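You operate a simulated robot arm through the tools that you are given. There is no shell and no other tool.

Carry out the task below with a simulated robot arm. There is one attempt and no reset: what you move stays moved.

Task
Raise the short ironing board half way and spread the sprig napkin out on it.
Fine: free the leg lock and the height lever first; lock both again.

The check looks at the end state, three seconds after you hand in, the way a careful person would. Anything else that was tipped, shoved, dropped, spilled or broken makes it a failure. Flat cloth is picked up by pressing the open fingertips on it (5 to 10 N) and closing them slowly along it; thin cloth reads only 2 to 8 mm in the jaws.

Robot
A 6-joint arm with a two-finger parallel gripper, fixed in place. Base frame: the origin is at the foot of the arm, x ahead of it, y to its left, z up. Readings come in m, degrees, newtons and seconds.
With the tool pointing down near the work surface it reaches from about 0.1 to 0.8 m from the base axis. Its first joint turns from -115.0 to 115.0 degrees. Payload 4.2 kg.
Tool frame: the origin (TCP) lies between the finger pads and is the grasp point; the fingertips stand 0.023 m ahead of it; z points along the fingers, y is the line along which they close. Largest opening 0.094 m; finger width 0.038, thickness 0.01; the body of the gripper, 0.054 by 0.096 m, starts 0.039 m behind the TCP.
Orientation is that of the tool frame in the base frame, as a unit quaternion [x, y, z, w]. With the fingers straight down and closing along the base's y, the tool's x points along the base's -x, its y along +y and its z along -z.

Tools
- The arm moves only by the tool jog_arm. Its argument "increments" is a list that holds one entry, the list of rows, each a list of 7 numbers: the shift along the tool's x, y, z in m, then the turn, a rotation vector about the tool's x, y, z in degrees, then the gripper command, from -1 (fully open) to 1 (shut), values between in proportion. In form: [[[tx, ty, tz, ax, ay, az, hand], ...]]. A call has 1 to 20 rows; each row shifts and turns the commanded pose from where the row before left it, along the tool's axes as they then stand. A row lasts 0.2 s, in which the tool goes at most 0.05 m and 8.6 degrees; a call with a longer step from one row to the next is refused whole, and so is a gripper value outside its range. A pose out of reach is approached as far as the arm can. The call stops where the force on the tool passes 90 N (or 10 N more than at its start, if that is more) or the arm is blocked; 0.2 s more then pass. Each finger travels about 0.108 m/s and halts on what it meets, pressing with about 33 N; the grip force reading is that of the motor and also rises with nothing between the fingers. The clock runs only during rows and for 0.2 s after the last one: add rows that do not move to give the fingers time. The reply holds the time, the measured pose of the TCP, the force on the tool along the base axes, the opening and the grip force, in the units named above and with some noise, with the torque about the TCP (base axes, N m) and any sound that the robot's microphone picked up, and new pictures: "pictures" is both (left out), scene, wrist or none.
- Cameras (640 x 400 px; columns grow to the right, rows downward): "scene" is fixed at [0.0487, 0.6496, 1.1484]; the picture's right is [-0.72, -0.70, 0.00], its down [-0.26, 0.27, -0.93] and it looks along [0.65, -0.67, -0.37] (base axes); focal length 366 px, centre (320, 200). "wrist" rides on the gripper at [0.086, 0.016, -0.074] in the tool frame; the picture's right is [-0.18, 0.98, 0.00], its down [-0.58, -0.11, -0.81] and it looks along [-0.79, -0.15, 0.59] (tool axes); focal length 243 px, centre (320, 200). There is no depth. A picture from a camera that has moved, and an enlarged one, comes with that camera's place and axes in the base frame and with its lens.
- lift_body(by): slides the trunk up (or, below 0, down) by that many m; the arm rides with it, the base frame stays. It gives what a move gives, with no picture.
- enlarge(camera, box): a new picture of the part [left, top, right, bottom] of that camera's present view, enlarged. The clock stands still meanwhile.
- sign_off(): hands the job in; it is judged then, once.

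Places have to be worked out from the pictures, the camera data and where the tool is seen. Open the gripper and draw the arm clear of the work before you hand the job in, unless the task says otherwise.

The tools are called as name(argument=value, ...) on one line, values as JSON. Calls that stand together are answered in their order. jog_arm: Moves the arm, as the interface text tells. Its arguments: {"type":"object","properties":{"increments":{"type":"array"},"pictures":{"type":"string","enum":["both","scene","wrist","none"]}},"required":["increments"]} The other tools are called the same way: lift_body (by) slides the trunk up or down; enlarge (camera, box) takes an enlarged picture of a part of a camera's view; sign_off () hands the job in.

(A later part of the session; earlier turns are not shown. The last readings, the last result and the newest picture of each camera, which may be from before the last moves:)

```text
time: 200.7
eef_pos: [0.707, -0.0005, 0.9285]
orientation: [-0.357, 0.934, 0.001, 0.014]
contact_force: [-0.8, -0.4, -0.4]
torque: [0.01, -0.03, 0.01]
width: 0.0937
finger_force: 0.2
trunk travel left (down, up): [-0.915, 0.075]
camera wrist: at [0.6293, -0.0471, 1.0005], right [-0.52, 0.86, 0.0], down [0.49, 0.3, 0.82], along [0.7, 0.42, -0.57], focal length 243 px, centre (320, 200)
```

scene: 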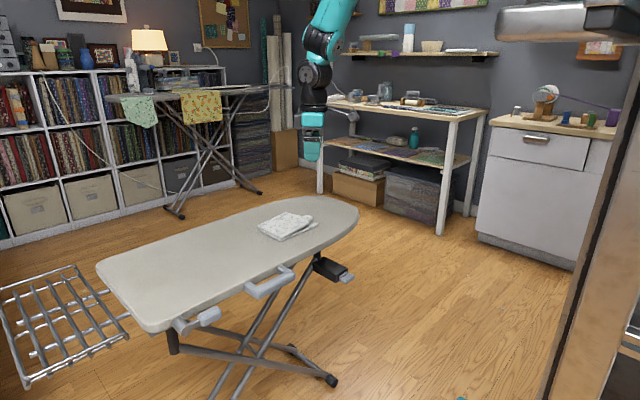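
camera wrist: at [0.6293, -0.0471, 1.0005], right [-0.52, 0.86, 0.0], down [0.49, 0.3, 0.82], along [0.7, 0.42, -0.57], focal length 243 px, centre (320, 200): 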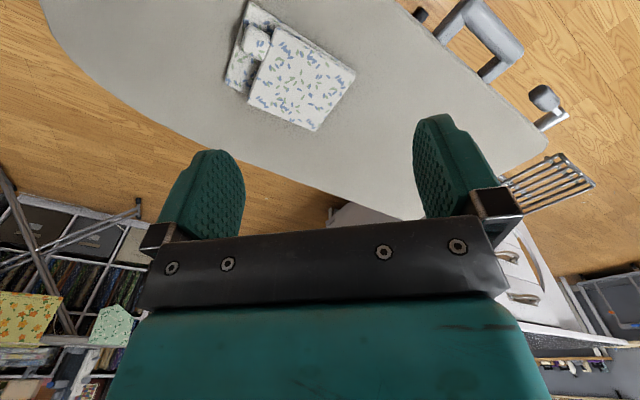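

The tool is down and reachable. I'll zoom in on the napkin from here and from the scene camera.

enlarge(camera="wrist", box=[200, 0, 380, 140])

enlarge(camera="scene", box=[245, 200, 335, 256])

enlarge(camera="scene", box=[80, 170, 380, 370])

```text
2.86 times, centred on (290, 70) of wrist
camera zoom: at [0.6293, -0.0471, 1.0005], right [-0.52, 0.86, 0.0], down [0.49, 0.3, 0.82], along [0.7, 0.42, -0.57], focal length 693 px, centre (406, 571)
```

zoom: 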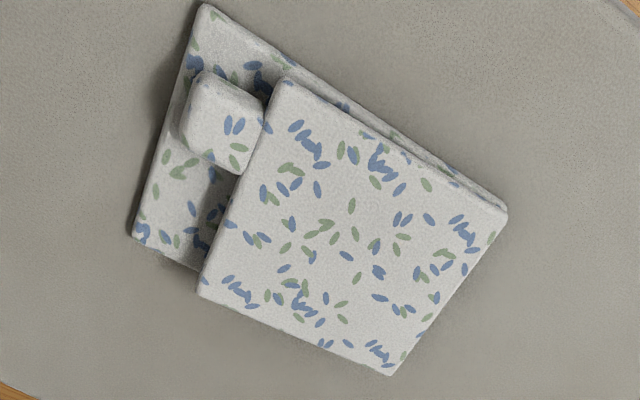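

```text
7.11 times, centred on (290, 228) of scene
camera zoom: at [0.0487, 0.6496, 1.1484], right [-0.72, -0.7, 0.0], down [-0.26, 0.27, -0.93], along [0.65, -0.67, -0.37], focal length 2605 px, centre (533, 1)
```

zoom: 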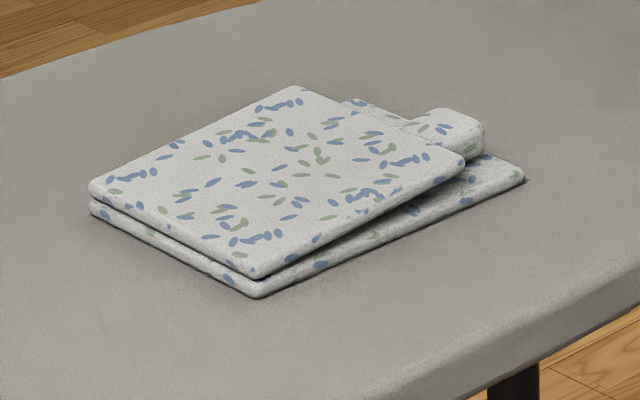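

```text
2.00 times, centred on (230, 270) of scene
camera zoom: at [0.0487, 0.6496, 1.1484], right [-0.72, -0.7, 0.0], down [-0.26, 0.27, -0.93], along [0.65, -0.67, -0.37], focal length 733 px, centre (500, 60)
```

zoom: 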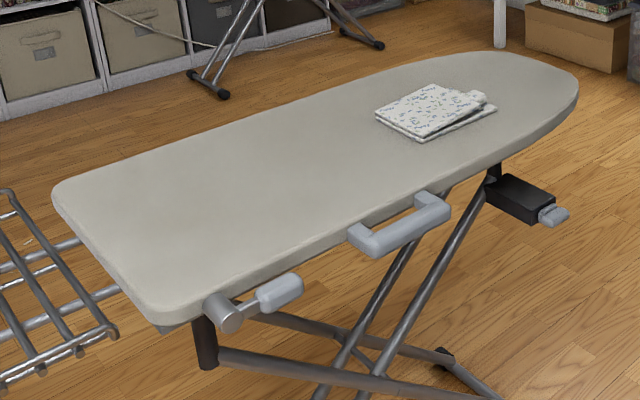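

The napkin is folded with the top panel's free edge toward -y, and a small raised tab sticks out of it near (0.78, -0.047). The fold is along y≈0.078. I'll turn the closing axis to x, go above the tab and take a closer look.

jog_arm(increments=[[[0, 0, 0.01, 0, 0, -8.03, -1], [0, 0, 0.01, 0, 0, -8.03, -1], [0, 0, 0.01, 0, 0, -8.03, -1], [0, 0, 0.01, 0, 0, -8.03, -1], [0, 0, 0.01, 0, 0, -8.03, -1], [0, 0, 0.01, 0, 0, -8.03, -1], [0.0183, -0.0243, 0.02, 0, 0, 0, -1], [0.0183, -0.0243, 0.02, 0, 0, 0, -1], [0.0183, -0.0243, 0.02, 0, 0, 0, -1], [0, 0, 0, 0, 0, 0, -1]]], pictures="both")

enlarge(camera="wrist", box=[200, 60, 440, 230])

```text
time: 202.9
eef_pos: [0.7818, -0.0553, 0.8089]
orientation: [0.707, -0.707, 0.005, -0.011]
contact_force: [0.2, -0.5, -0.1]
torque: [0.0, 0.01, -0.01]
width: 0.0941
finger_force: 0.0
trunk travel left (down, up): [-0.915, 0.075]
camera wrist: at [0.7639, -0.1425, 0.8827], right [-0.98, 0.18, -0.02], down [0.09, 0.57, 0.81], along [0.16, 0.8, -0.58], focal length 243 px, centre (320, 200)
```

scene: 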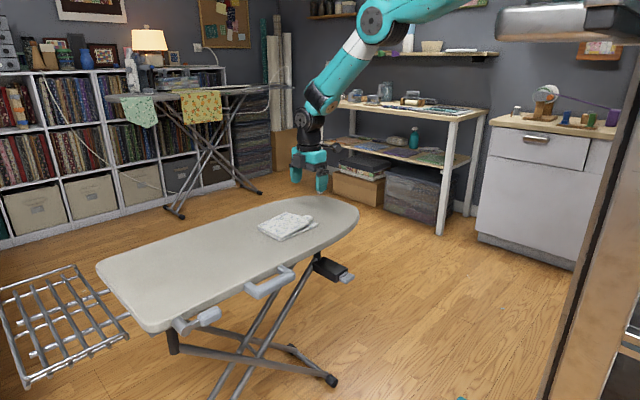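
wrist: 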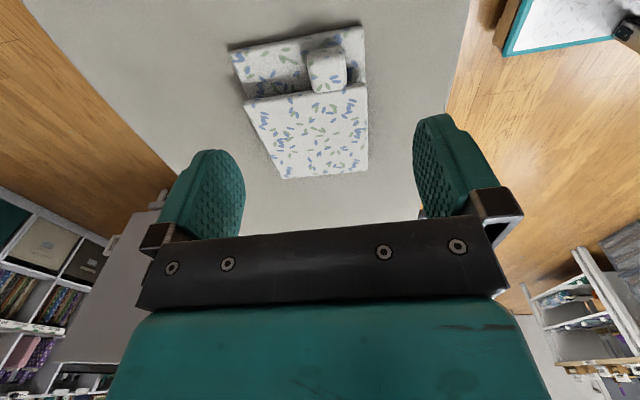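

```text
2.35 times, centred on (320, 145) of wrist
camera zoom: at [0.7639, -0.1425, 0.8827], right [-0.98, 0.18, -0.02], down [0.09, 0.57, 0.81], along [0.16, 0.8, -0.58], focal length 571 px, centre (320, 329)
```

zoom: 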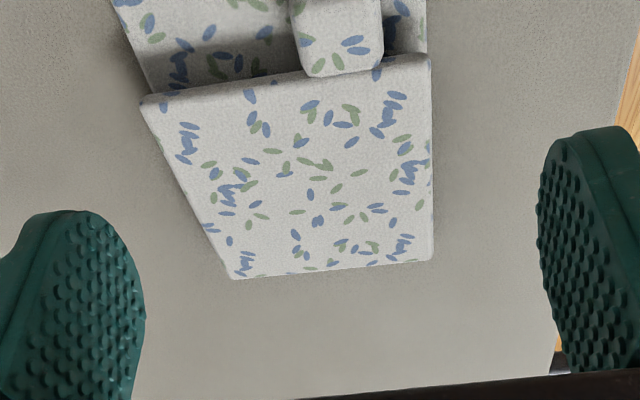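

I'll zoom into the tab from this view.

enlarge(camera="wrist", box=[225, 15, 385, 115])

enlarge(camera="scene", box=[255, 205, 325, 250])

```text
4.00 times, centred on (305, 65) of wrist
camera zoom: at [0.7639, -0.1425, 0.8827], right [-0.98, 0.18, -0.02], down [0.09, 0.57, 0.81], along [0.16, 0.8, -0.58], focal length 970 px, centre (380, 740)
```

zoom: 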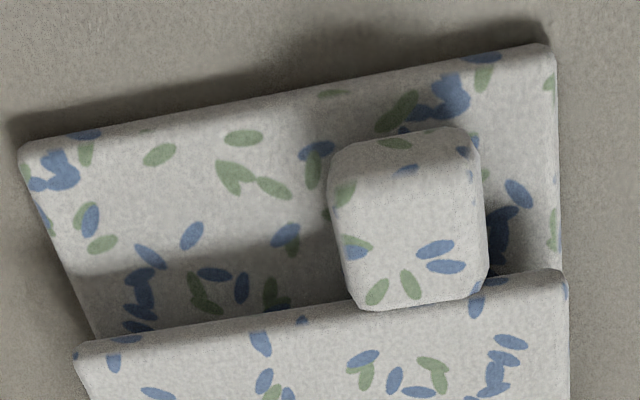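

```text
8.89 times, centred on (290, 228) of scene
camera zoom: at [0.0487, 0.6496, 1.1484], right [-0.72, -0.7, 0.0], down [-0.26, 0.27, -0.93], along [0.65, -0.67, -0.37], focal length 3256 px, centre (587, -44)
```

zoom: 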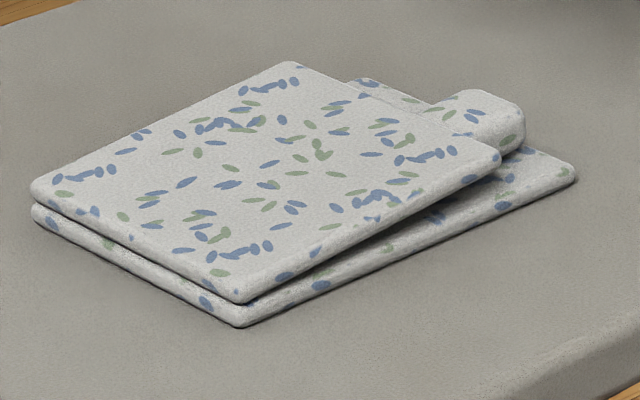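

The top panel is a page hinged at the +y edge, with its free edge (and tab) slightly raised. I'll lower the trunk while keeping the tool above the board, so the whole page-turn stays within reach.

jog_arm(increments=[[[0, 0, -0.04, 0, 0, 0, -1], [0, 0, -0.04, 0, 0, 0, -1], [0, 0, -0.04, 0, 0, 0, -1], [0, 0, -0.04, 0, 0, 0, -1], [0, 0, -0.04, 0, 0, 0, -1], [0, 0, 0, 0, 0, 0, -1]]], pictures="none")

lift_body(by=-0.24)

jog_arm(increments=[[[0, 0, -0.04, 0, 0, 0, -1], [0, 0, -0.04, 0, 0, 0, -1], [0, 0, -0.04, 0, 0, 0, -1], [0, 0, 0, 0, 0, 0, -1]]], pictures="none")

lift_body(by=-0.13)

jog_arm(increments=[[[0, 0, 0, 0, 0, 0, -1]]], pictures="both")

```text
time: 204.3
eef_pos: [0.7793, -0.0559, 1.0103]
orientation: [-0.707, 0.707, -0.006, 0.012]
contact_force: [0.7, 0.3, 0.0]
torque: [0.0, 0.01, -0.04]
width: 0.0937
finger_force: 0.1
trunk travel left (down, up): [-0.915, 0.075]
```

```text
time: 206.8
eef_pos: [0.7797, -0.0555, 0.7692]
orientation: [-0.707, 0.707, -0.005, 0.012]
contact_force: [-1.4, -0.2, 0.4]
torque: [0.03, 0.0, 0.0]
width: 0.0939
finger_force: 0.2
trunk travel left (down, up): [-0.675, 0.315]
```

```text
time: 207.8
eef_pos: [0.7743, -0.058, 0.8901]
orientation: [-0.707, 0.707, -0.005, 0.012]
contact_force: [0.4, 0.2, 0.6]
torque: [-0.02, 0.0, 0.0]
width: 0.0939
finger_force: 0.1
trunk travel left (down, up): [-0.675, 0.315]
```

```text
time: 209.4
eef_pos: [0.7742, -0.0584, 0.7594]
orientation: [0.707, -0.707, 0.006, -0.012]
contact_force: [0.5, 0.0, 0.1]
torque: [0.03, -0.03, 0.0]
width: 0.094
finger_force: 0.0
trunk travel left (down, up): [-0.545, 0.445]
```

```text
time: 209.8
eef_pos: [0.7752, -0.0581, 0.7594]
orientation: [0.707, -0.707, 0.006, -0.011]
contact_force: [0.1, 0.1, -0.2]
torque: [0.0, 0.0, 0.02]
width: 0.0939
finger_force: 0.0
trunk travel left (down, up): [-0.545, 0.445]
camera wrist: at [0.7562, -0.1448, 0.8325], right [-0.98, 0.18, -0.02], down [0.09, 0.57, 0.81], along [0.16, 0.8, -0.58], focal length 243 px, centre (320, 200)
```

scene: 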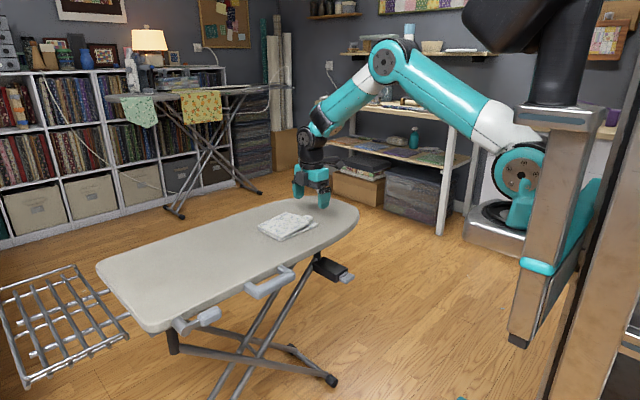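
wrist: 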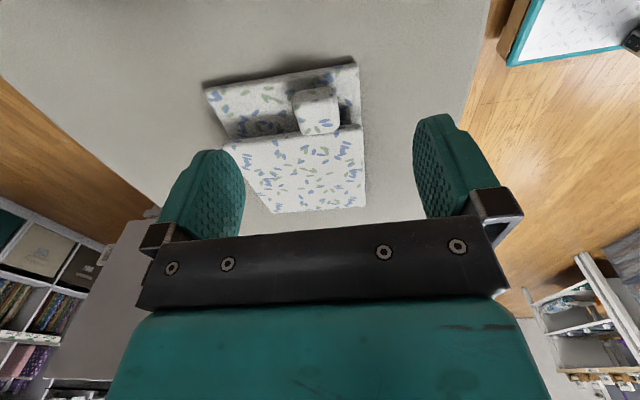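

This is a good elbow-up posture. The tab's top centre triangulates to (0.779, -0.049, 0.691), so I'll descend with the fingers either side of it in x, tips just above the lower panel.

jog_arm(increments=[[[-0.001, -0.002, 0.018, 0, 0, 0, -0.3], [-0.001, -0.002, 0.018, 0, 0, 0, -0.3], [0, 0, 0.01, 0, 0, 0, -0.3], [0, 0, 0.007, 0, 0, 0, -0.3], [0, 0, 0, 0, 0, 0, -0.3]]], pictures="both")

enlarge(camera="wrist", box=[220, 100, 440, 230])

enlarge(camera="scene", box=[245, 180, 345, 260])

```text
time: 211.0
eef_pos: [0.78, -0.0547, 0.7059]
orientation: [0.707, -0.707, 0.006, -0.013]
contact_force: [-0.2, -0.4, 0.5]
torque: [-0.02, 0.01, 0.03]
width: 0.0611
finger_force: 0.1
trunk travel left (down, up): [-0.545, 0.445]
camera wrist: at [0.7615, -0.1425, 0.7793], right [-0.98, 0.18, -0.02], down [0.09, 0.57, 0.81], along [0.16, 0.8, -0.58], focal length 243 px, centre (320, 200)
```

scene: 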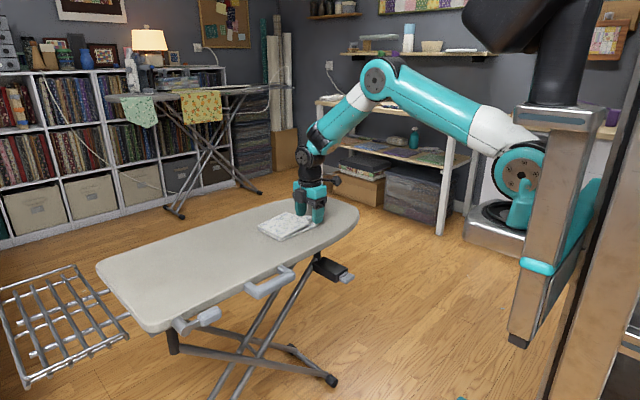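
wrist: 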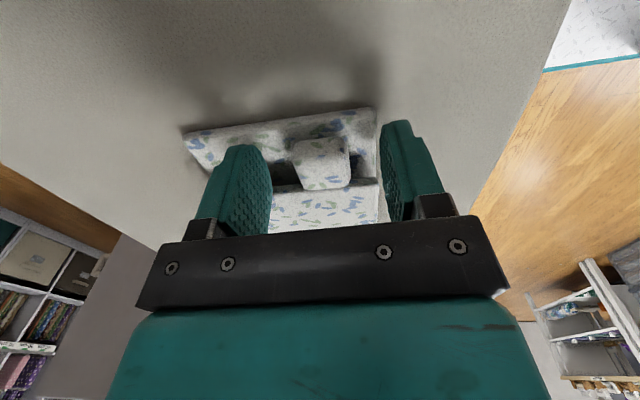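

```text
2.91 times, centred on (330, 165) of wrist
camera zoom: at [0.7615, -0.1425, 0.7793], right [-0.98, 0.18, -0.02], down [0.09, 0.57, 0.81], along [0.16, 0.8, -0.58], focal length 706 px, centre (291, 302)
```

zoom: 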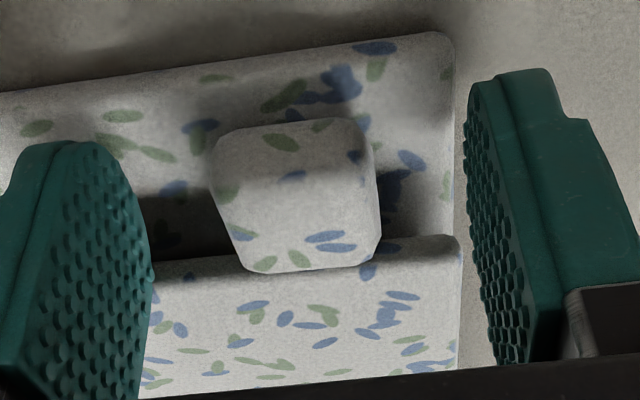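

```text
5.00 times, centred on (295, 220) of scene
camera zoom: at [0.0487, 0.6496, 1.1484], right [-0.72, -0.7, 0.0], down [-0.26, 0.27, -0.93], along [0.65, -0.67, -0.37], focal length 1832 px, centre (445, 100)
```

zoom: 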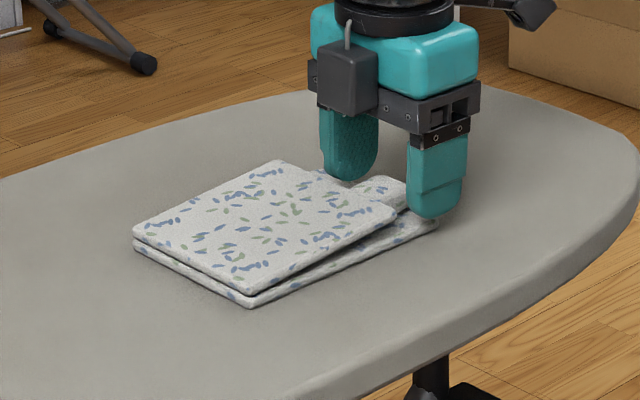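

The fingers straddle the tab nicely. I'll close gradually to a light pinch and read width and force.

jog_arm(increments=[[[0, 0, 0, 0, 0, 0, 0.1], [0, 0, 0, 0, 0, 0, 0.3], [0, 0, 0, 0, 0, 0, 0.4], [0, 0, 0, 0, 0, 0, 0.44], [0, 0, 0, 0, 0, 0, 0.44]]], pictures="wrist")

enlarge(camera="wrist", box=[220, 100, 440, 230])

```text
time: 212.2
eef_pos: [0.7796, -0.0555, 0.7053]
orientation: [-0.707, 0.707, -0.005, 0.012]
contact_force: [0.1, -0.2, 0.7]
torque: [0.04, 0.06, -0.02]
width: 0.029
finger_force: 32.8
trunk travel left (down, up): [-0.545, 0.445]
camera wrist: at [0.7615, -0.1425, 0.7795], right [-0.98, 0.18, -0.02], down [0.09, 0.57, 0.81], along [0.16, 0.8, -0.58], focal length 243 px, centre (320, 200)
```

wrist: 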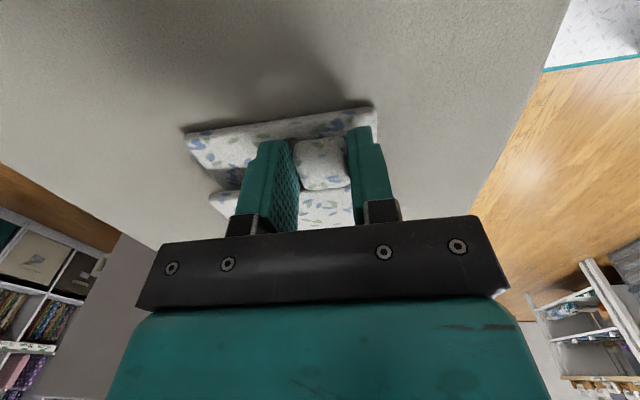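

```text
2.91 times, centred on (330, 165) of wrist
camera zoom: at [0.7615, -0.1425, 0.7795], right [-0.98, 0.18, -0.02], down [0.09, 0.57, 0.81], along [0.16, 0.8, -0.58], focal length 706 px, centre (291, 302)
```

zoom: 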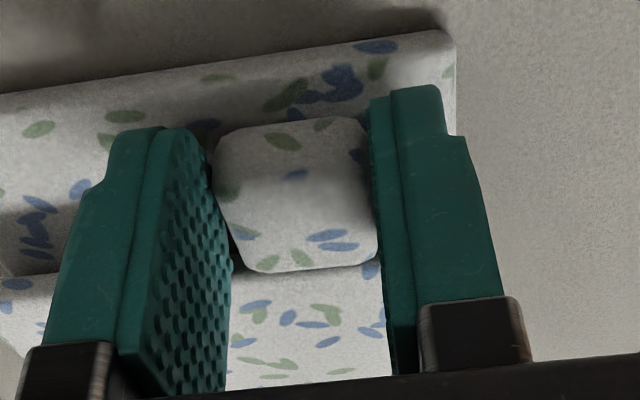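

It contacts at 29 mm and goes straight to 33 N. I'll relax the command to just about 28.8 mm to see if the pinch force drops.

jog_arm(increments=[[[0, 0, 0, 0, 0, 0, 0.39], [0, 0, 0, 0, 0, 0, 0.39]]], pictures="none")

jog_arm(increments=[[[0, 0, 0, 0, 0, 0, 0.385], [0, 0, 0, 0, 0, 0, 0.385]]], pictures="none")

```text
time: 212.8
eef_pos: [0.7791, -0.0549, 0.705]
orientation: [0.707, -0.707, 0.006, -0.011]
contact_force: [0.5, 0.2, -0.7]
torque: [-0.01, 0.06, -0.02]
width: 0.0296
finger_force: 11.4
trunk travel left (down, up): [-0.545, 0.445]
```

```text
time: 213.4
eef_pos: [0.7797, -0.0555, 0.7065]
orientation: [-0.706, 0.708, -0.006, 0.012]
contact_force: [0.0, 0.6, -0.9]
torque: [0.03, 0.01, 0.02]
width: 0.0298
finger_force: 1.3
trunk travel left (down, up): [-0.545, 0.445]
```

The pinch force is controllable (about 11 N at 0.39, about 1 N at 0.385). I'll use about 6 N so the tab can pivot in the pads, and start turning the page up along an arc about the fold.

jog_arm(increments=[[[0, 0, 0, 0, 0, 0, 0.388], [0, 0, 0, 0, 0, 0, 0.388], [-0.0025, 0, -0.0175, 0, 0, 0, 0.388], [-0.0049, 0, -0.017, 0, 0, 0, 0.388], [0, 0, 0, 0, 0, 0, 0.388]]], pictures="both")

enlarge(camera="wrist", box=[220, 100, 440, 230])

enlarge(camera="scene", box=[245, 180, 345, 260])

```text
time: 214.6
eef_pos: [0.7777, -0.0478, 0.7412]
orientation: [-0.706, 0.708, -0.006, 0.012]
contact_force: [-0.6, -0.1, 0.6]
torque: [0.0, 0.02, 0.02]
width: 0.0286
finger_force: 0.0
trunk travel left (down, up): [-0.545, 0.445]
camera wrist: at [0.7607, -0.1353, 0.8146], right [-0.98, 0.19, -0.02], down [0.09, 0.57, 0.81], along [0.16, 0.8, -0.58], focal length 243 px, centre (320, 200)
```

scene: 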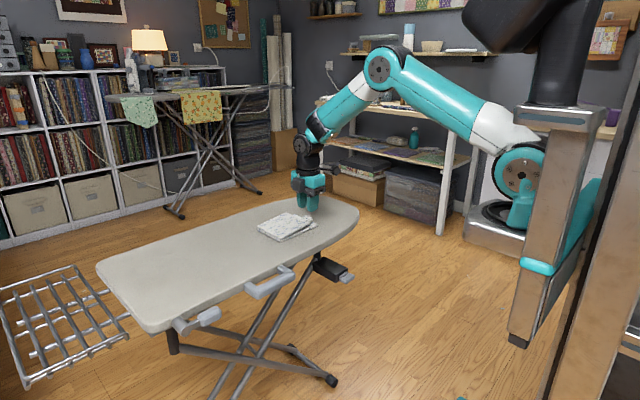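
wrist: 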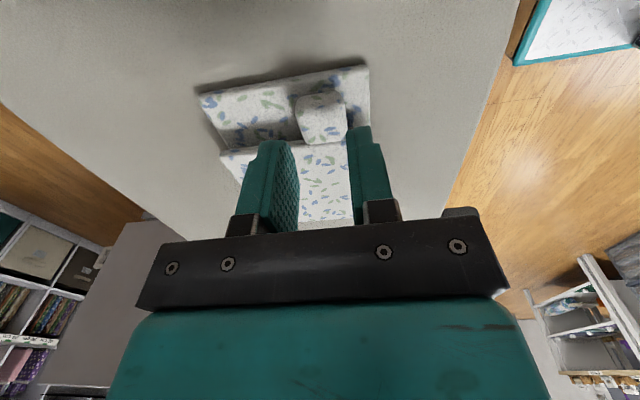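

```text
2.91 times, centred on (330, 165) of wrist
camera zoom: at [0.7607, -0.1353, 0.8146], right [-0.98, 0.19, -0.02], down [0.09, 0.57, 0.81], along [0.16, 0.8, -0.58], focal length 706 px, centre (291, 302)
```

zoom: 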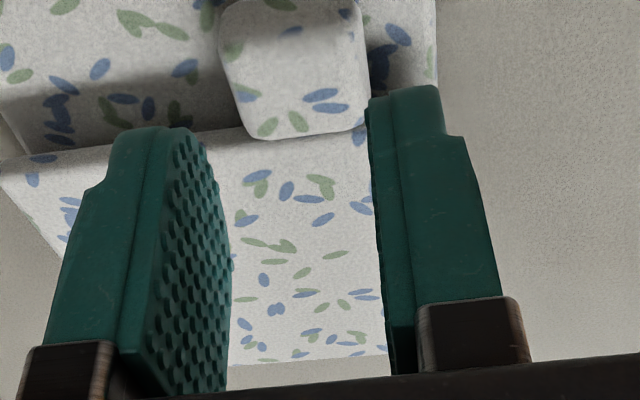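

```text
5.00 times, centred on (295, 220) of scene
camera zoom: at [0.0487, 0.6496, 1.1484], right [-0.72, -0.7, 0.0], down [-0.26, 0.27, -0.93], along [0.65, -0.67, -0.37], focal length 1832 px, centre (445, 100)
```

zoom: 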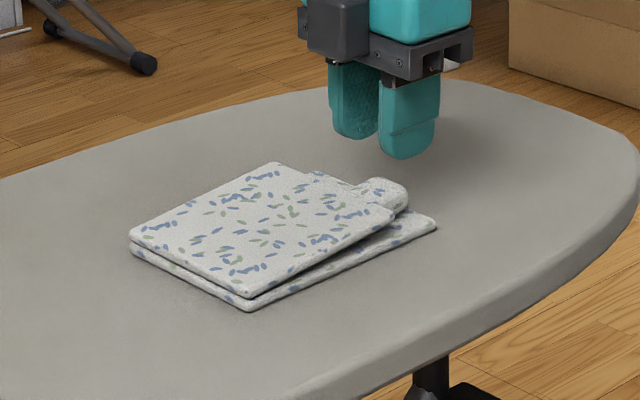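

The light pinch slipped off and the napkin stayed put. I'll go back down a little deeper and pinch more firmly.

jog_arm(increments=[[[0, 0, 0, 0, 0, 0, 0.2], [0.0049, 0, 0.017, 0, 0, 0, 0.2], [0.0025, 0, 0.0165, 0, 0, 0, 0.2], [0, 0, 0.003, 0, 0, 0, 0.2], [0, 0, 0.003, 0, 0, 0, 0.2], [0, 0, 0, 0, 0, 0, 0.2]]], pictures="wrist")

enlarge(camera="wrist", box=[220, 100, 440, 230])

```text
time: 216.0
eef_pos: [0.7802, -0.0547, 0.7007]
orientation: [-0.706, 0.708, -0.006, 0.012]
contact_force: [0.0, -0.3, -0.1]
torque: [0.0, -0.01, -0.01]
width: 0.0376
finger_force: 0.1
trunk travel left (down, up): [-0.545, 0.445]
camera wrist: at [0.7617, -0.1424, 0.7746], right [-0.98, 0.18, -0.02], down [0.09, 0.57, 0.81], along [0.16, 0.8, -0.58], focal length 243 px, centre (320, 200)
```

wrist: 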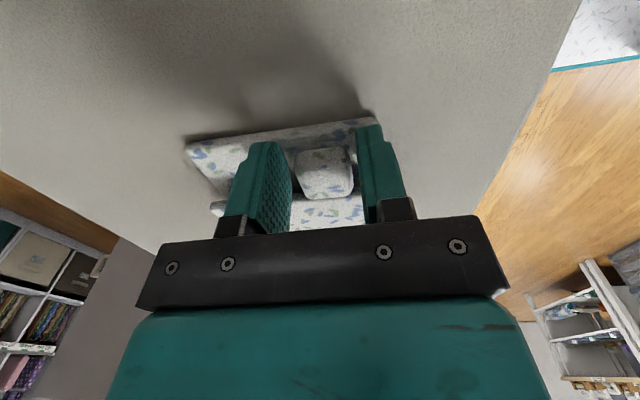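

```text
2.91 times, centred on (330, 165) of wrist
camera zoom: at [0.7617, -0.1424, 0.7746], right [-0.98, 0.18, -0.02], down [0.09, 0.57, 0.81], along [0.16, 0.8, -0.58], focal length 706 px, centre (291, 302)
```

zoom: 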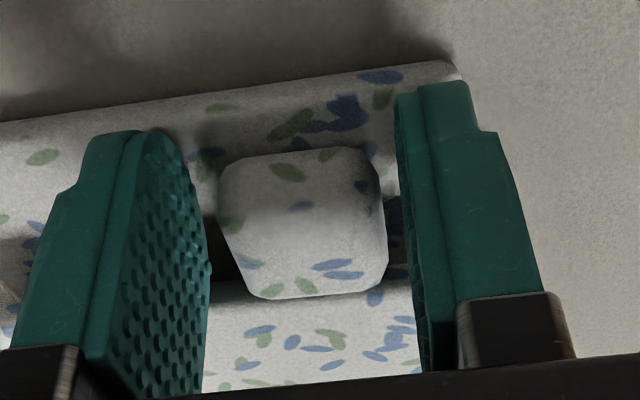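

I'm closer to the lower panel with no contact. I'll go down another 2 mm, close to about 15 N, and try the arc again.

jog_arm(increments=[[[0, 0, 0.002, 0, 0, 0, 0.2], [0, 0, 0, 0, 0, 0, 0.35], [0, 0, 0, 0, 0, 0, 0.395], [0, 0, 0, 0, 0, 0, 0.395], [0, 0, 0, 0, 0, 0, 0.395]]], pictures="none")

jog_arm(increments=[[[-0.001, 0, -0.009, 0, 0, 0, 0.395], [-0.0015, 0, -0.009, 0, 0, 0, 0.395], [0, 0, 0, 0, 0, 0, 0.395]]], pictures="both")

enlarge(camera="scene", box=[245, 180, 345, 260])

```text
time: 217.2
eef_pos: [0.7806, -0.0542, 0.7]
orientation: [0.707, -0.707, 0.005, -0.012]
contact_force: [-0.3, 0.7, 0.7]
torque: [-0.01, 0.0, 0.05]
width: 0.0294
finger_force: 2.1
trunk travel left (down, up): [-0.545, 0.445]
```

```text
time: 218.0
eef_pos: [0.78, -0.0519, 0.7163]
orientation: [0.707, -0.707, 0.006, -0.013]
contact_force: [-0.5, 0.6, -0.9]
torque: [-0.03, 0.04, 0.03]
width: 0.0296
finger_force: 11.4
trunk travel left (down, up): [-0.545, 0.445]
camera wrist: at [0.761, -0.1399, 0.7907], right [-0.98, 0.19, -0.02], down [0.09, 0.57, 0.81], along [0.16, 0.8, -0.58], focal length 243 px, centre (320, 200)
```

scene: 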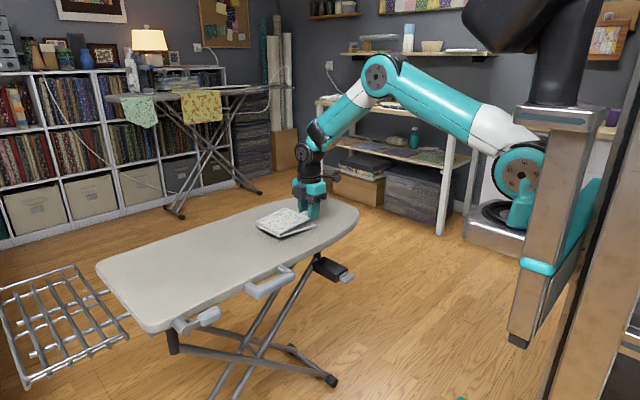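
wrist: 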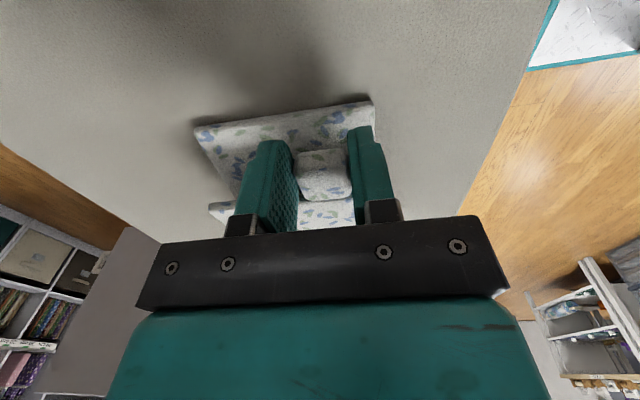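

```text
5.00 times, centred on (295, 220) of scene
camera zoom: at [0.0487, 0.6496, 1.1484], right [-0.72, -0.7, 0.0], down [-0.26, 0.27, -0.93], along [0.65, -0.67, -0.37], focal length 1832 px, centre (445, 100)
```

zoom: 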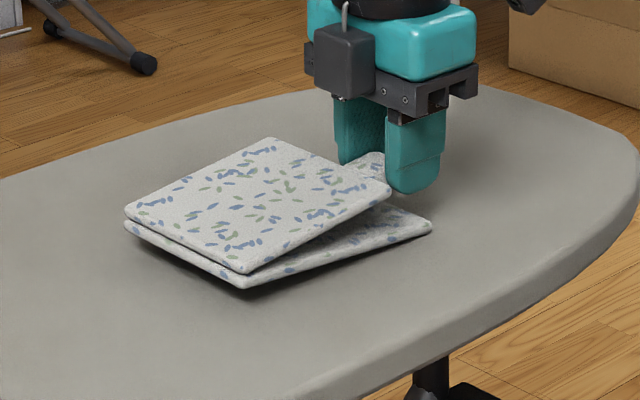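

The page is lifting, but the firm pinch keeps it level, so the fold edge rises too. I'll rotate the tool with the page, first about the tab to set the fold edge back down.

jog_arm(increments=[[[-0.0012, 0, 0, 0, 4, 0, 0.395], [-0.0012, 0, 0, 0, 4, 0, 0.395], [-0.0012, 0, 0, 0, 4, 0, 0.395], [0, 0, 0, 0, 0, 0, 0.395]]], pictures="both")

enlarge(camera="scene", box=[245, 180, 345, 260])

```text
time: 219.0
eef_pos: [0.7787, -0.0496, 0.7159]
orientation: [-0.702, 0.705, -0.08, -0.062]
contact_force: [-0.3, -0.6, 0.3]
torque: [-0.04, 0.02, 0.01]
width: 0.0296
finger_force: 1.2
trunk travel left (down, up): [-0.545, 0.445]
camera wrist: at [0.7605, -0.119, 0.8062], right [-0.98, 0.18, -0.06], down [0.09, 0.73, 0.68], along [0.17, 0.66, -0.73], focal length 243 px, centre (320, 200)
```

scene: 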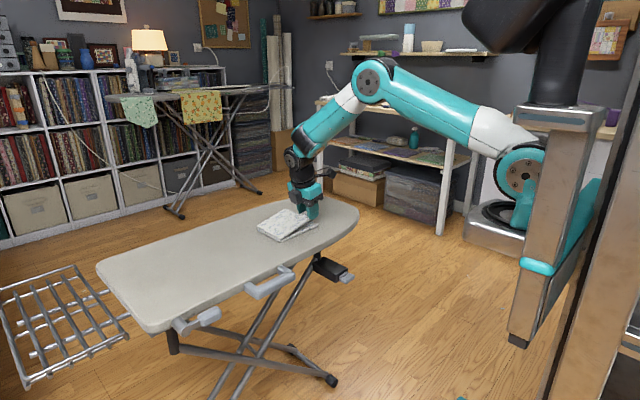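
wrist: 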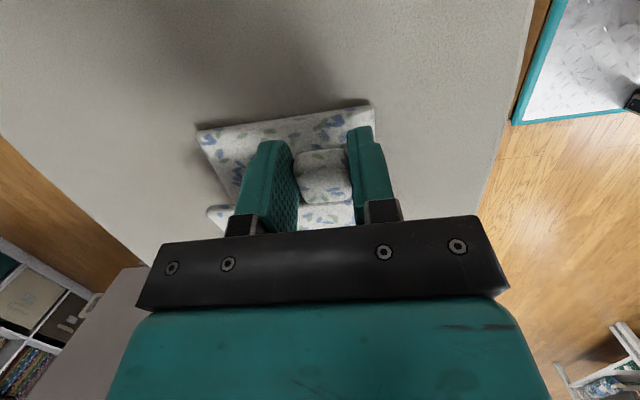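

```text
5.00 times, centred on (295, 220) of scene
camera zoom: at [0.0487, 0.6496, 1.1484], right [-0.72, -0.7, 0.0], down [-0.26, 0.27, -0.93], along [0.65, -0.67, -0.37], focal length 1832 px, centre (445, 100)
```

zoom: 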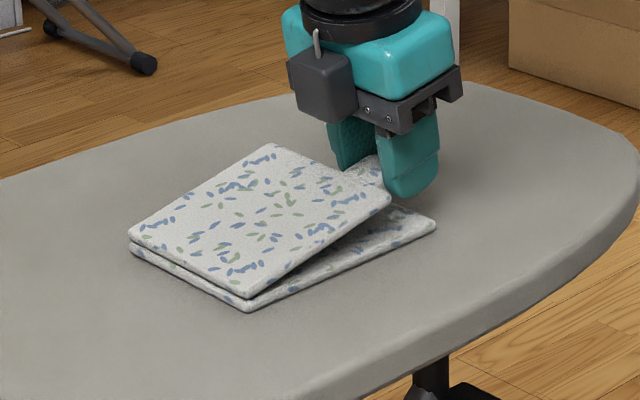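

The page is now open about 15° with the lower panel flat. I'll firm up the pinch and keep rotating about the fold.

jog_arm(increments=[[[0, 0, 0, 0, 0, 0, 0.42], [-0.0024, 0, -0.0177, 0, 8, 0, 0.42], [-0.0024, 0, -0.0177, 0, 8, 0, 0.42], [-0.0024, 0, -0.0177, 0, 8, 0, 0.42], [0, 0, 0, 0, 0, 0, 0.42]]], pictures="both")

enlarge(camera="scene", box=[245, 180, 345, 260])

```text
time: 220.2
eef_pos: [0.7781, -0.0245, 0.7653]
orientation: [-0.67, 0.677, -0.224, -0.207]
contact_force: [2.7, 0.9, 9.7]
torque: [1.02, -0.05, -0.4]
width: 0.0294
finger_force: 33.4
trunk travel left (down, up): [-0.545, 0.445]
camera wrist: at [0.7586, -0.0519, 0.8756], right [-0.98, 0.15, -0.13], down [0.1, 0.94, 0.32], along [0.17, 0.3, -0.94], focal length 243 px, centre (320, 200)
```

scene: 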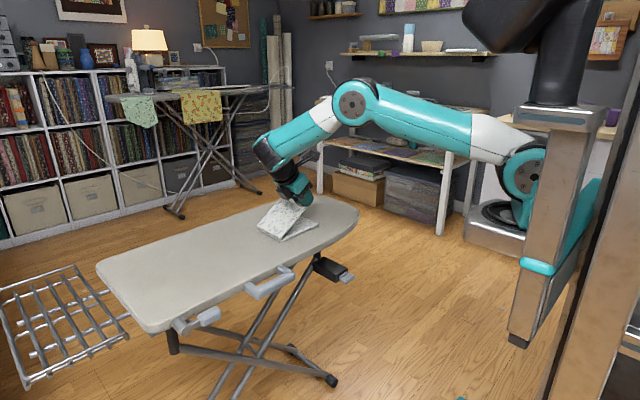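
wrist: 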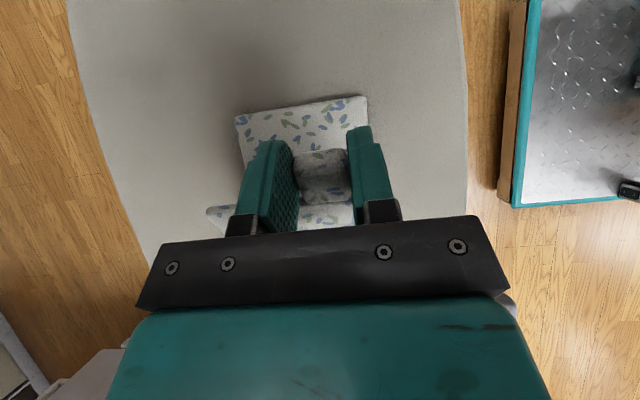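

```text
5.00 times, centred on (295, 220) of scene
camera zoom: at [0.0487, 0.6496, 1.1484], right [-0.72, -0.7, 0.0], down [-0.26, 0.27, -0.93], along [0.65, -0.67, -0.37], focal length 1832 px, centre (445, 100)
```

zoom: 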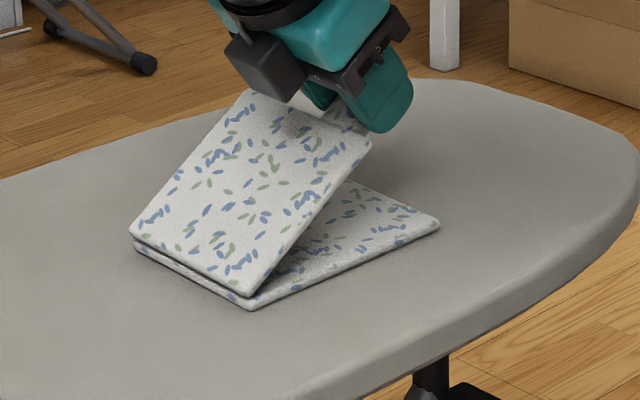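

The page is turning cleanly, about 40° now with the lower panel flat. I'll continue.

jog_arm(increments=[[[-0.0024, 0, -0.0185, 0, 8, 0, 0.42], [-0.0024, 0, -0.0185, 0, 8, 0, 0.42], [0, 0, 0, 0, 0, 0, 0.42]]], pictures="scene")

enlarge(camera="scene", box=[245, 180, 345, 260])

```text
time: 221.0
eef_pos: [0.7523, -0.0146, 0.7847]
orientation: [-0.635, 0.64, -0.316, -0.296]
contact_force: [2.8, 2.1, 8.1]
torque: [0.91, -0.16, -0.34]
width: 0.0295
finger_force: 33.4
out of reach, approached as far as the arm can: row 2
trunk travel left (down, up): [-0.545, 0.445]
```

scene: 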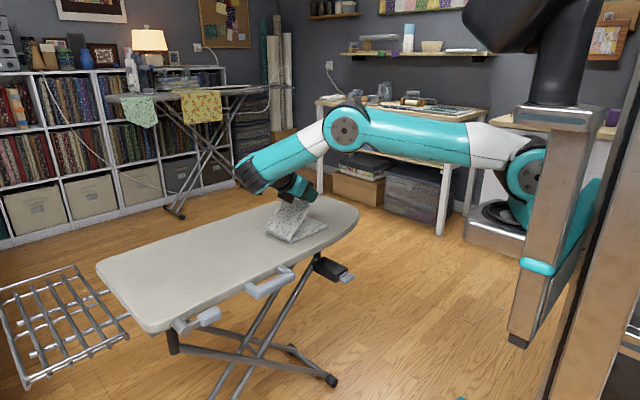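

```text
5.00 times, centred on (295, 220) of scene
camera zoom: at [0.0487, 0.6496, 1.1484], right [-0.72, -0.7, 0.0], down [-0.26, 0.27, -0.93], along [0.65, -0.67, -0.37], focal length 1832 px, centre (445, 100)
```

zoom: 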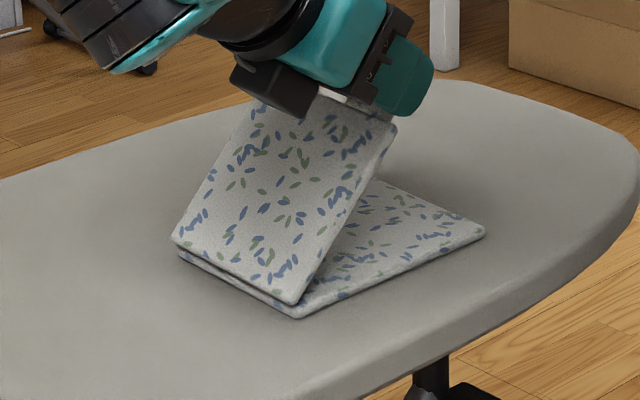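

The page is at about 55°. The last row went slightly out of reach and slid the napkin about 2.5 cm toward -x, which is harmless. I'll test whether small further rotations are possible.

jog_arm(increments=[[[-0.0009, 0, -0.0066, 0, 3, 0, 0.42], [-0.0009, 0, -0.0066, 0, 3, 0, 0.42], [0, 0, 0, 0, 0, 0, 0.42]]], pictures="none")

```text
time: 221.8
eef_pos: [0.7258, -0.0228, 0.7858]
orientation: [-0.616, 0.624, -0.348, -0.331]
contact_force: [3.0, 0.7, 7.3]
torque: [0.85, -0.08, -0.28]
width: 0.0292
finger_force: 33.1
out of reach, approached as far as the arm can: row 1, 2
trunk travel left (down, up): [-0.545, 0.445]
```

The arm is at a joint limit here and starts dragging the napkin. I'll check the picture before deciding.

enlarge(camera="scene", box=[220, 160, 350, 264])

enlarge(camera="wrist", box=[0, 0, 640, 400])

```text
3.85 times, centred on (285, 212) of scene
camera zoom: at [0.0487, 0.6496, 1.1484], right [-0.72, -0.7, 0.0], down [-0.26, 0.27, -0.93], along [0.65, -0.67, -0.37], focal length 1409 px, centre (455, 154)
```

zoom: 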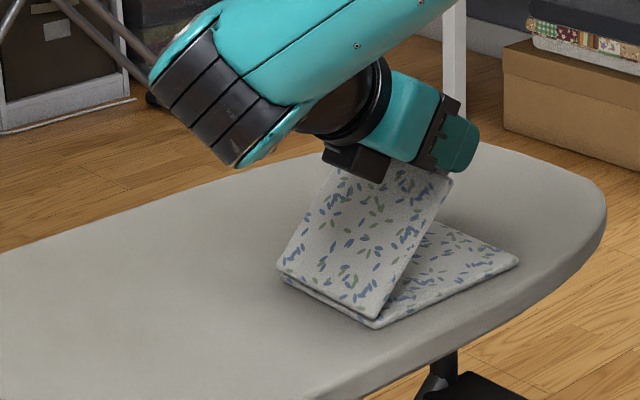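

```text
1.00 times, centred on (320, 200) of wrist (not enlarged: the box is as wide or as high as the picture)
camera zoom: at [0.7068, -0.0068, 0.8968], right [-0.98, 0.1, -0.18], down [0.11, 0.99, -0.05], along [0.17, -0.07, -0.98], focal length 243 px, centre (320, 200)
```

zoom: 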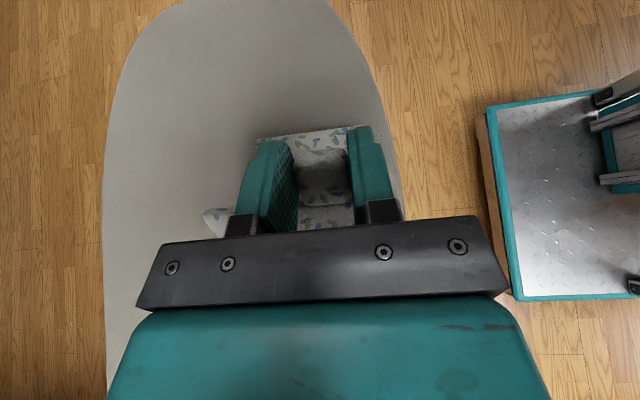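

The page stands at about 60° and the napkin is still well on the board. I'll release the tab and back off a little to see whether the page stays up by itself.

jog_arm(increments=[[[0, 0, 0, 0, 0, 0, 0.2], [0, 0, 0, 0, 0, 0, -0.3], [0, 0, -0.015, 0, 0, 0, -0.3], [0, 0, -0.02, 0, 0, 0, -0.3], [0, 0, -0.02, 0, 0, 0, -0.3], [0, 0, 0, 0, 0, 0, -0.3]]], pictures="both")

enlarge(camera="scene", box=[220, 160, 350, 264])

```text
time: 223.2
eef_pos: [0.7001, 0.0013, 0.8056]
orientation: [-0.616, 0.625, -0.346, -0.33]
contact_force: [0.4, -0.7, 0.2]
torque: [-0.01, -0.02, -0.01]
width: 0.0611
finger_force: 0.0
out of reach, approached as far as the arm can: row 3, 4, 5
trunk travel left (down, up): [-0.545, 0.445]
camera wrist: at [0.6807, 0.017, 0.917], right [-0.98, 0.1, -0.18], down [0.11, 0.99, -0.05], along [0.17, -0.07, -0.98], focal length 243 px, centre (320, 200)
```

scene: 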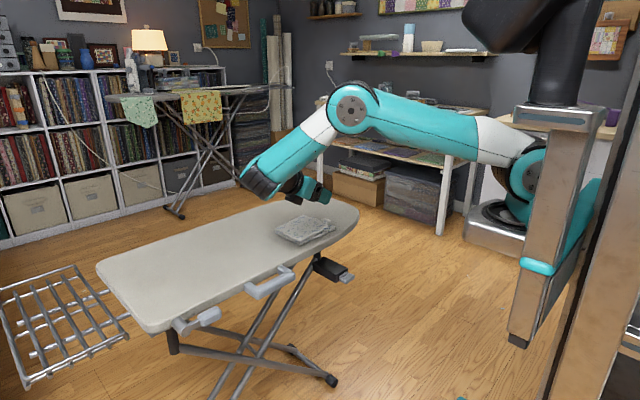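
wrist: 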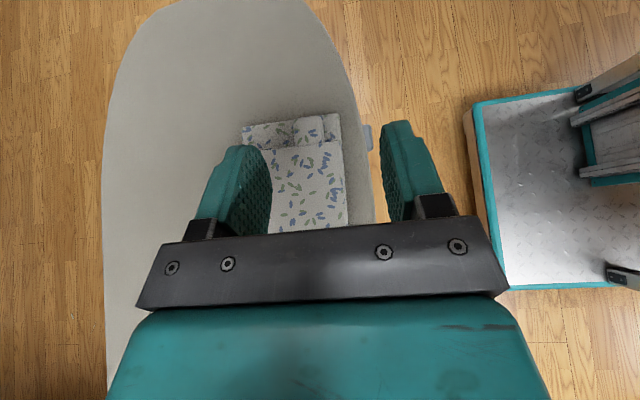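

```text
3.85 times, centred on (285, 212) of scene
camera zoom: at [0.0487, 0.6496, 1.1484], right [-0.72, -0.7, 0.0], down [-0.26, 0.27, -0.93], along [0.65, -0.67, -0.37], focal length 1409 px, centre (455, 154)
```

zoom: 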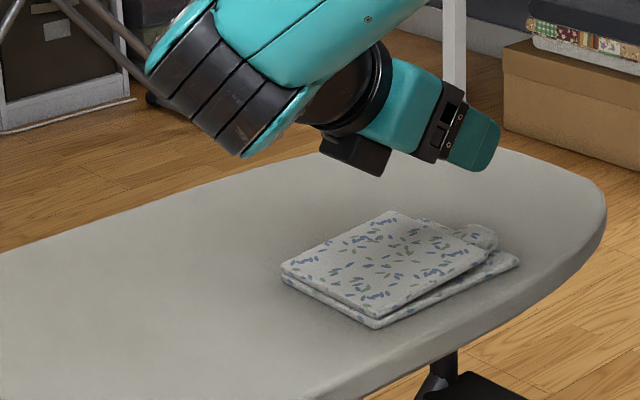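

The page fell closed again, so I must carry it past vertical in one grip. I'll explore in free air how far the tool can tilt toward -y at this closer position.

jog_arm(increments=[[[0, 0, -0.02, 0, 0, 0, -0.3], [0, 0, 0, 0, 4, 0, -0.3], [0, 0, 0, 0, 4, 0, -0.3], [0, 0, 0, 0, 4, 0, -0.3], [0, 0, 0, 0, 4, 0, -0.3], [0, 0, 0, 0, 0, 0, -0.3]]], pictures="scene")

```text
time: 224.6
eef_pos: [0.6281, -0.0464, 0.7835]
orientation: [-0.564, 0.572, -0.43, -0.413]
contact_force: [0.1, 0.1, 0.3]
torque: [-0.03, 0.0, 0.02]
width: 0.0612
finger_force: 0.1
out of reach, approached as far as the arm can: row 1, 2, 3, 4, 5
trunk travel left (down, up): [-0.545, 0.445]
```

scene: 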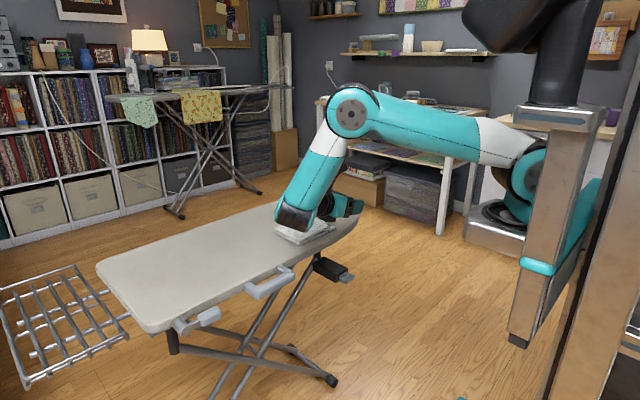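

The limit fits the wrist bend being capped near 90° relative to the forearm, so a steeper forearm (higher trunk) and starting with the tool leaned toward +y will give enough rotation. I'll raise the trunk and swing the tool to a +25° lean to look at the napkin again.

lift_body(by=0.14)

jog_arm(increments=[[[0, 0, 0, 0, -8, 0, -1], [0, 0, 0, 0, -8, 0, -1], [0, 0, 0, 0, -8, 0, -1], [0, 0, 0, 0, -8, 0, -1], [0, 0, 0, 0, -8, 0, -1], [0, 0, 0, 0, -8, 0, -1], [0, 0, 0, 0, -8, 0, -1], [0, 0, 0, 0, -8, 0, -1], [0, 0, 0, 0, -8, 0, -1], [0, -0.03, 0, 0, -8, 0, -1], [0, -0.03, 0, 0, -8, 0, -1], [0, -0.03, 0, 0, -8, 0, -1], [0, 0, 0, 0, 0, 0, -1]]], pictures="both")

enlarge(camera="scene", box=[245, 190, 345, 260])

```text
time: 226.3
eef_pos: [0.6291, -0.0463, 0.9228]
orientation: [-0.563, 0.573, -0.429, -0.414]
contact_force: [0.4, -0.1, 0.0]
torque: [-0.01, 0.0, -0.04]
width: 0.0609
finger_force: 0.0
trunk travel left (down, up): [-0.685, 0.305]
```

```text
time: 229.1
eef_pos: [0.7189, -0.0449, 0.925]
orientation: [0.696, -0.69, -0.132, -0.148]
contact_force: [0.2, 0.4, -0.7]
torque: [0.01, -0.01, 0.01]
width: 0.0938
finger_force: 0.0
trunk travel left (down, up): [-0.685, 0.305]
camera wrist: at [0.7021, -0.1543, 0.9595], right [-0.98, 0.17, 0.05], down [0.08, 0.22, 0.97], along [0.15, 0.96, -0.23], focal length 243 px, centre (320, 200)
```

scene: 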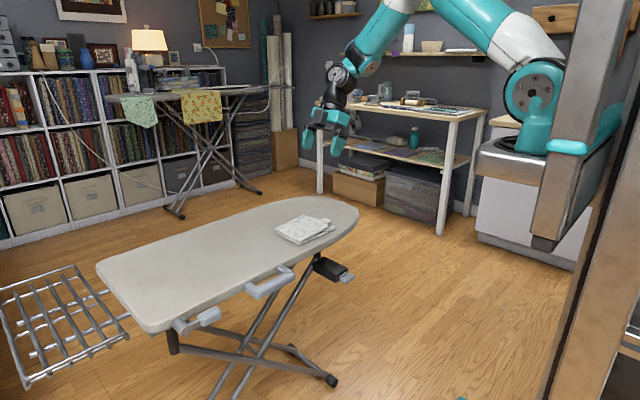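
wrist: 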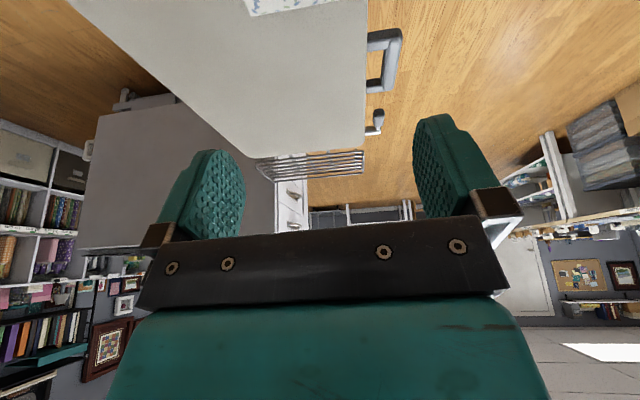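

```text
5.71 times, centred on (295, 225) of scene
camera zoom: at [0.0487, 0.6496, 1.1484], right [-0.72, -0.7, 0.0], down [-0.26, 0.27, -0.93], along [0.65, -0.67, -0.37], focal length 2094 px, centre (463, 57)
```

zoom: 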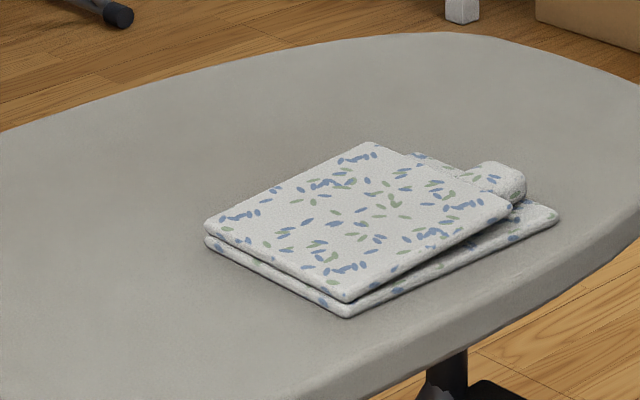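

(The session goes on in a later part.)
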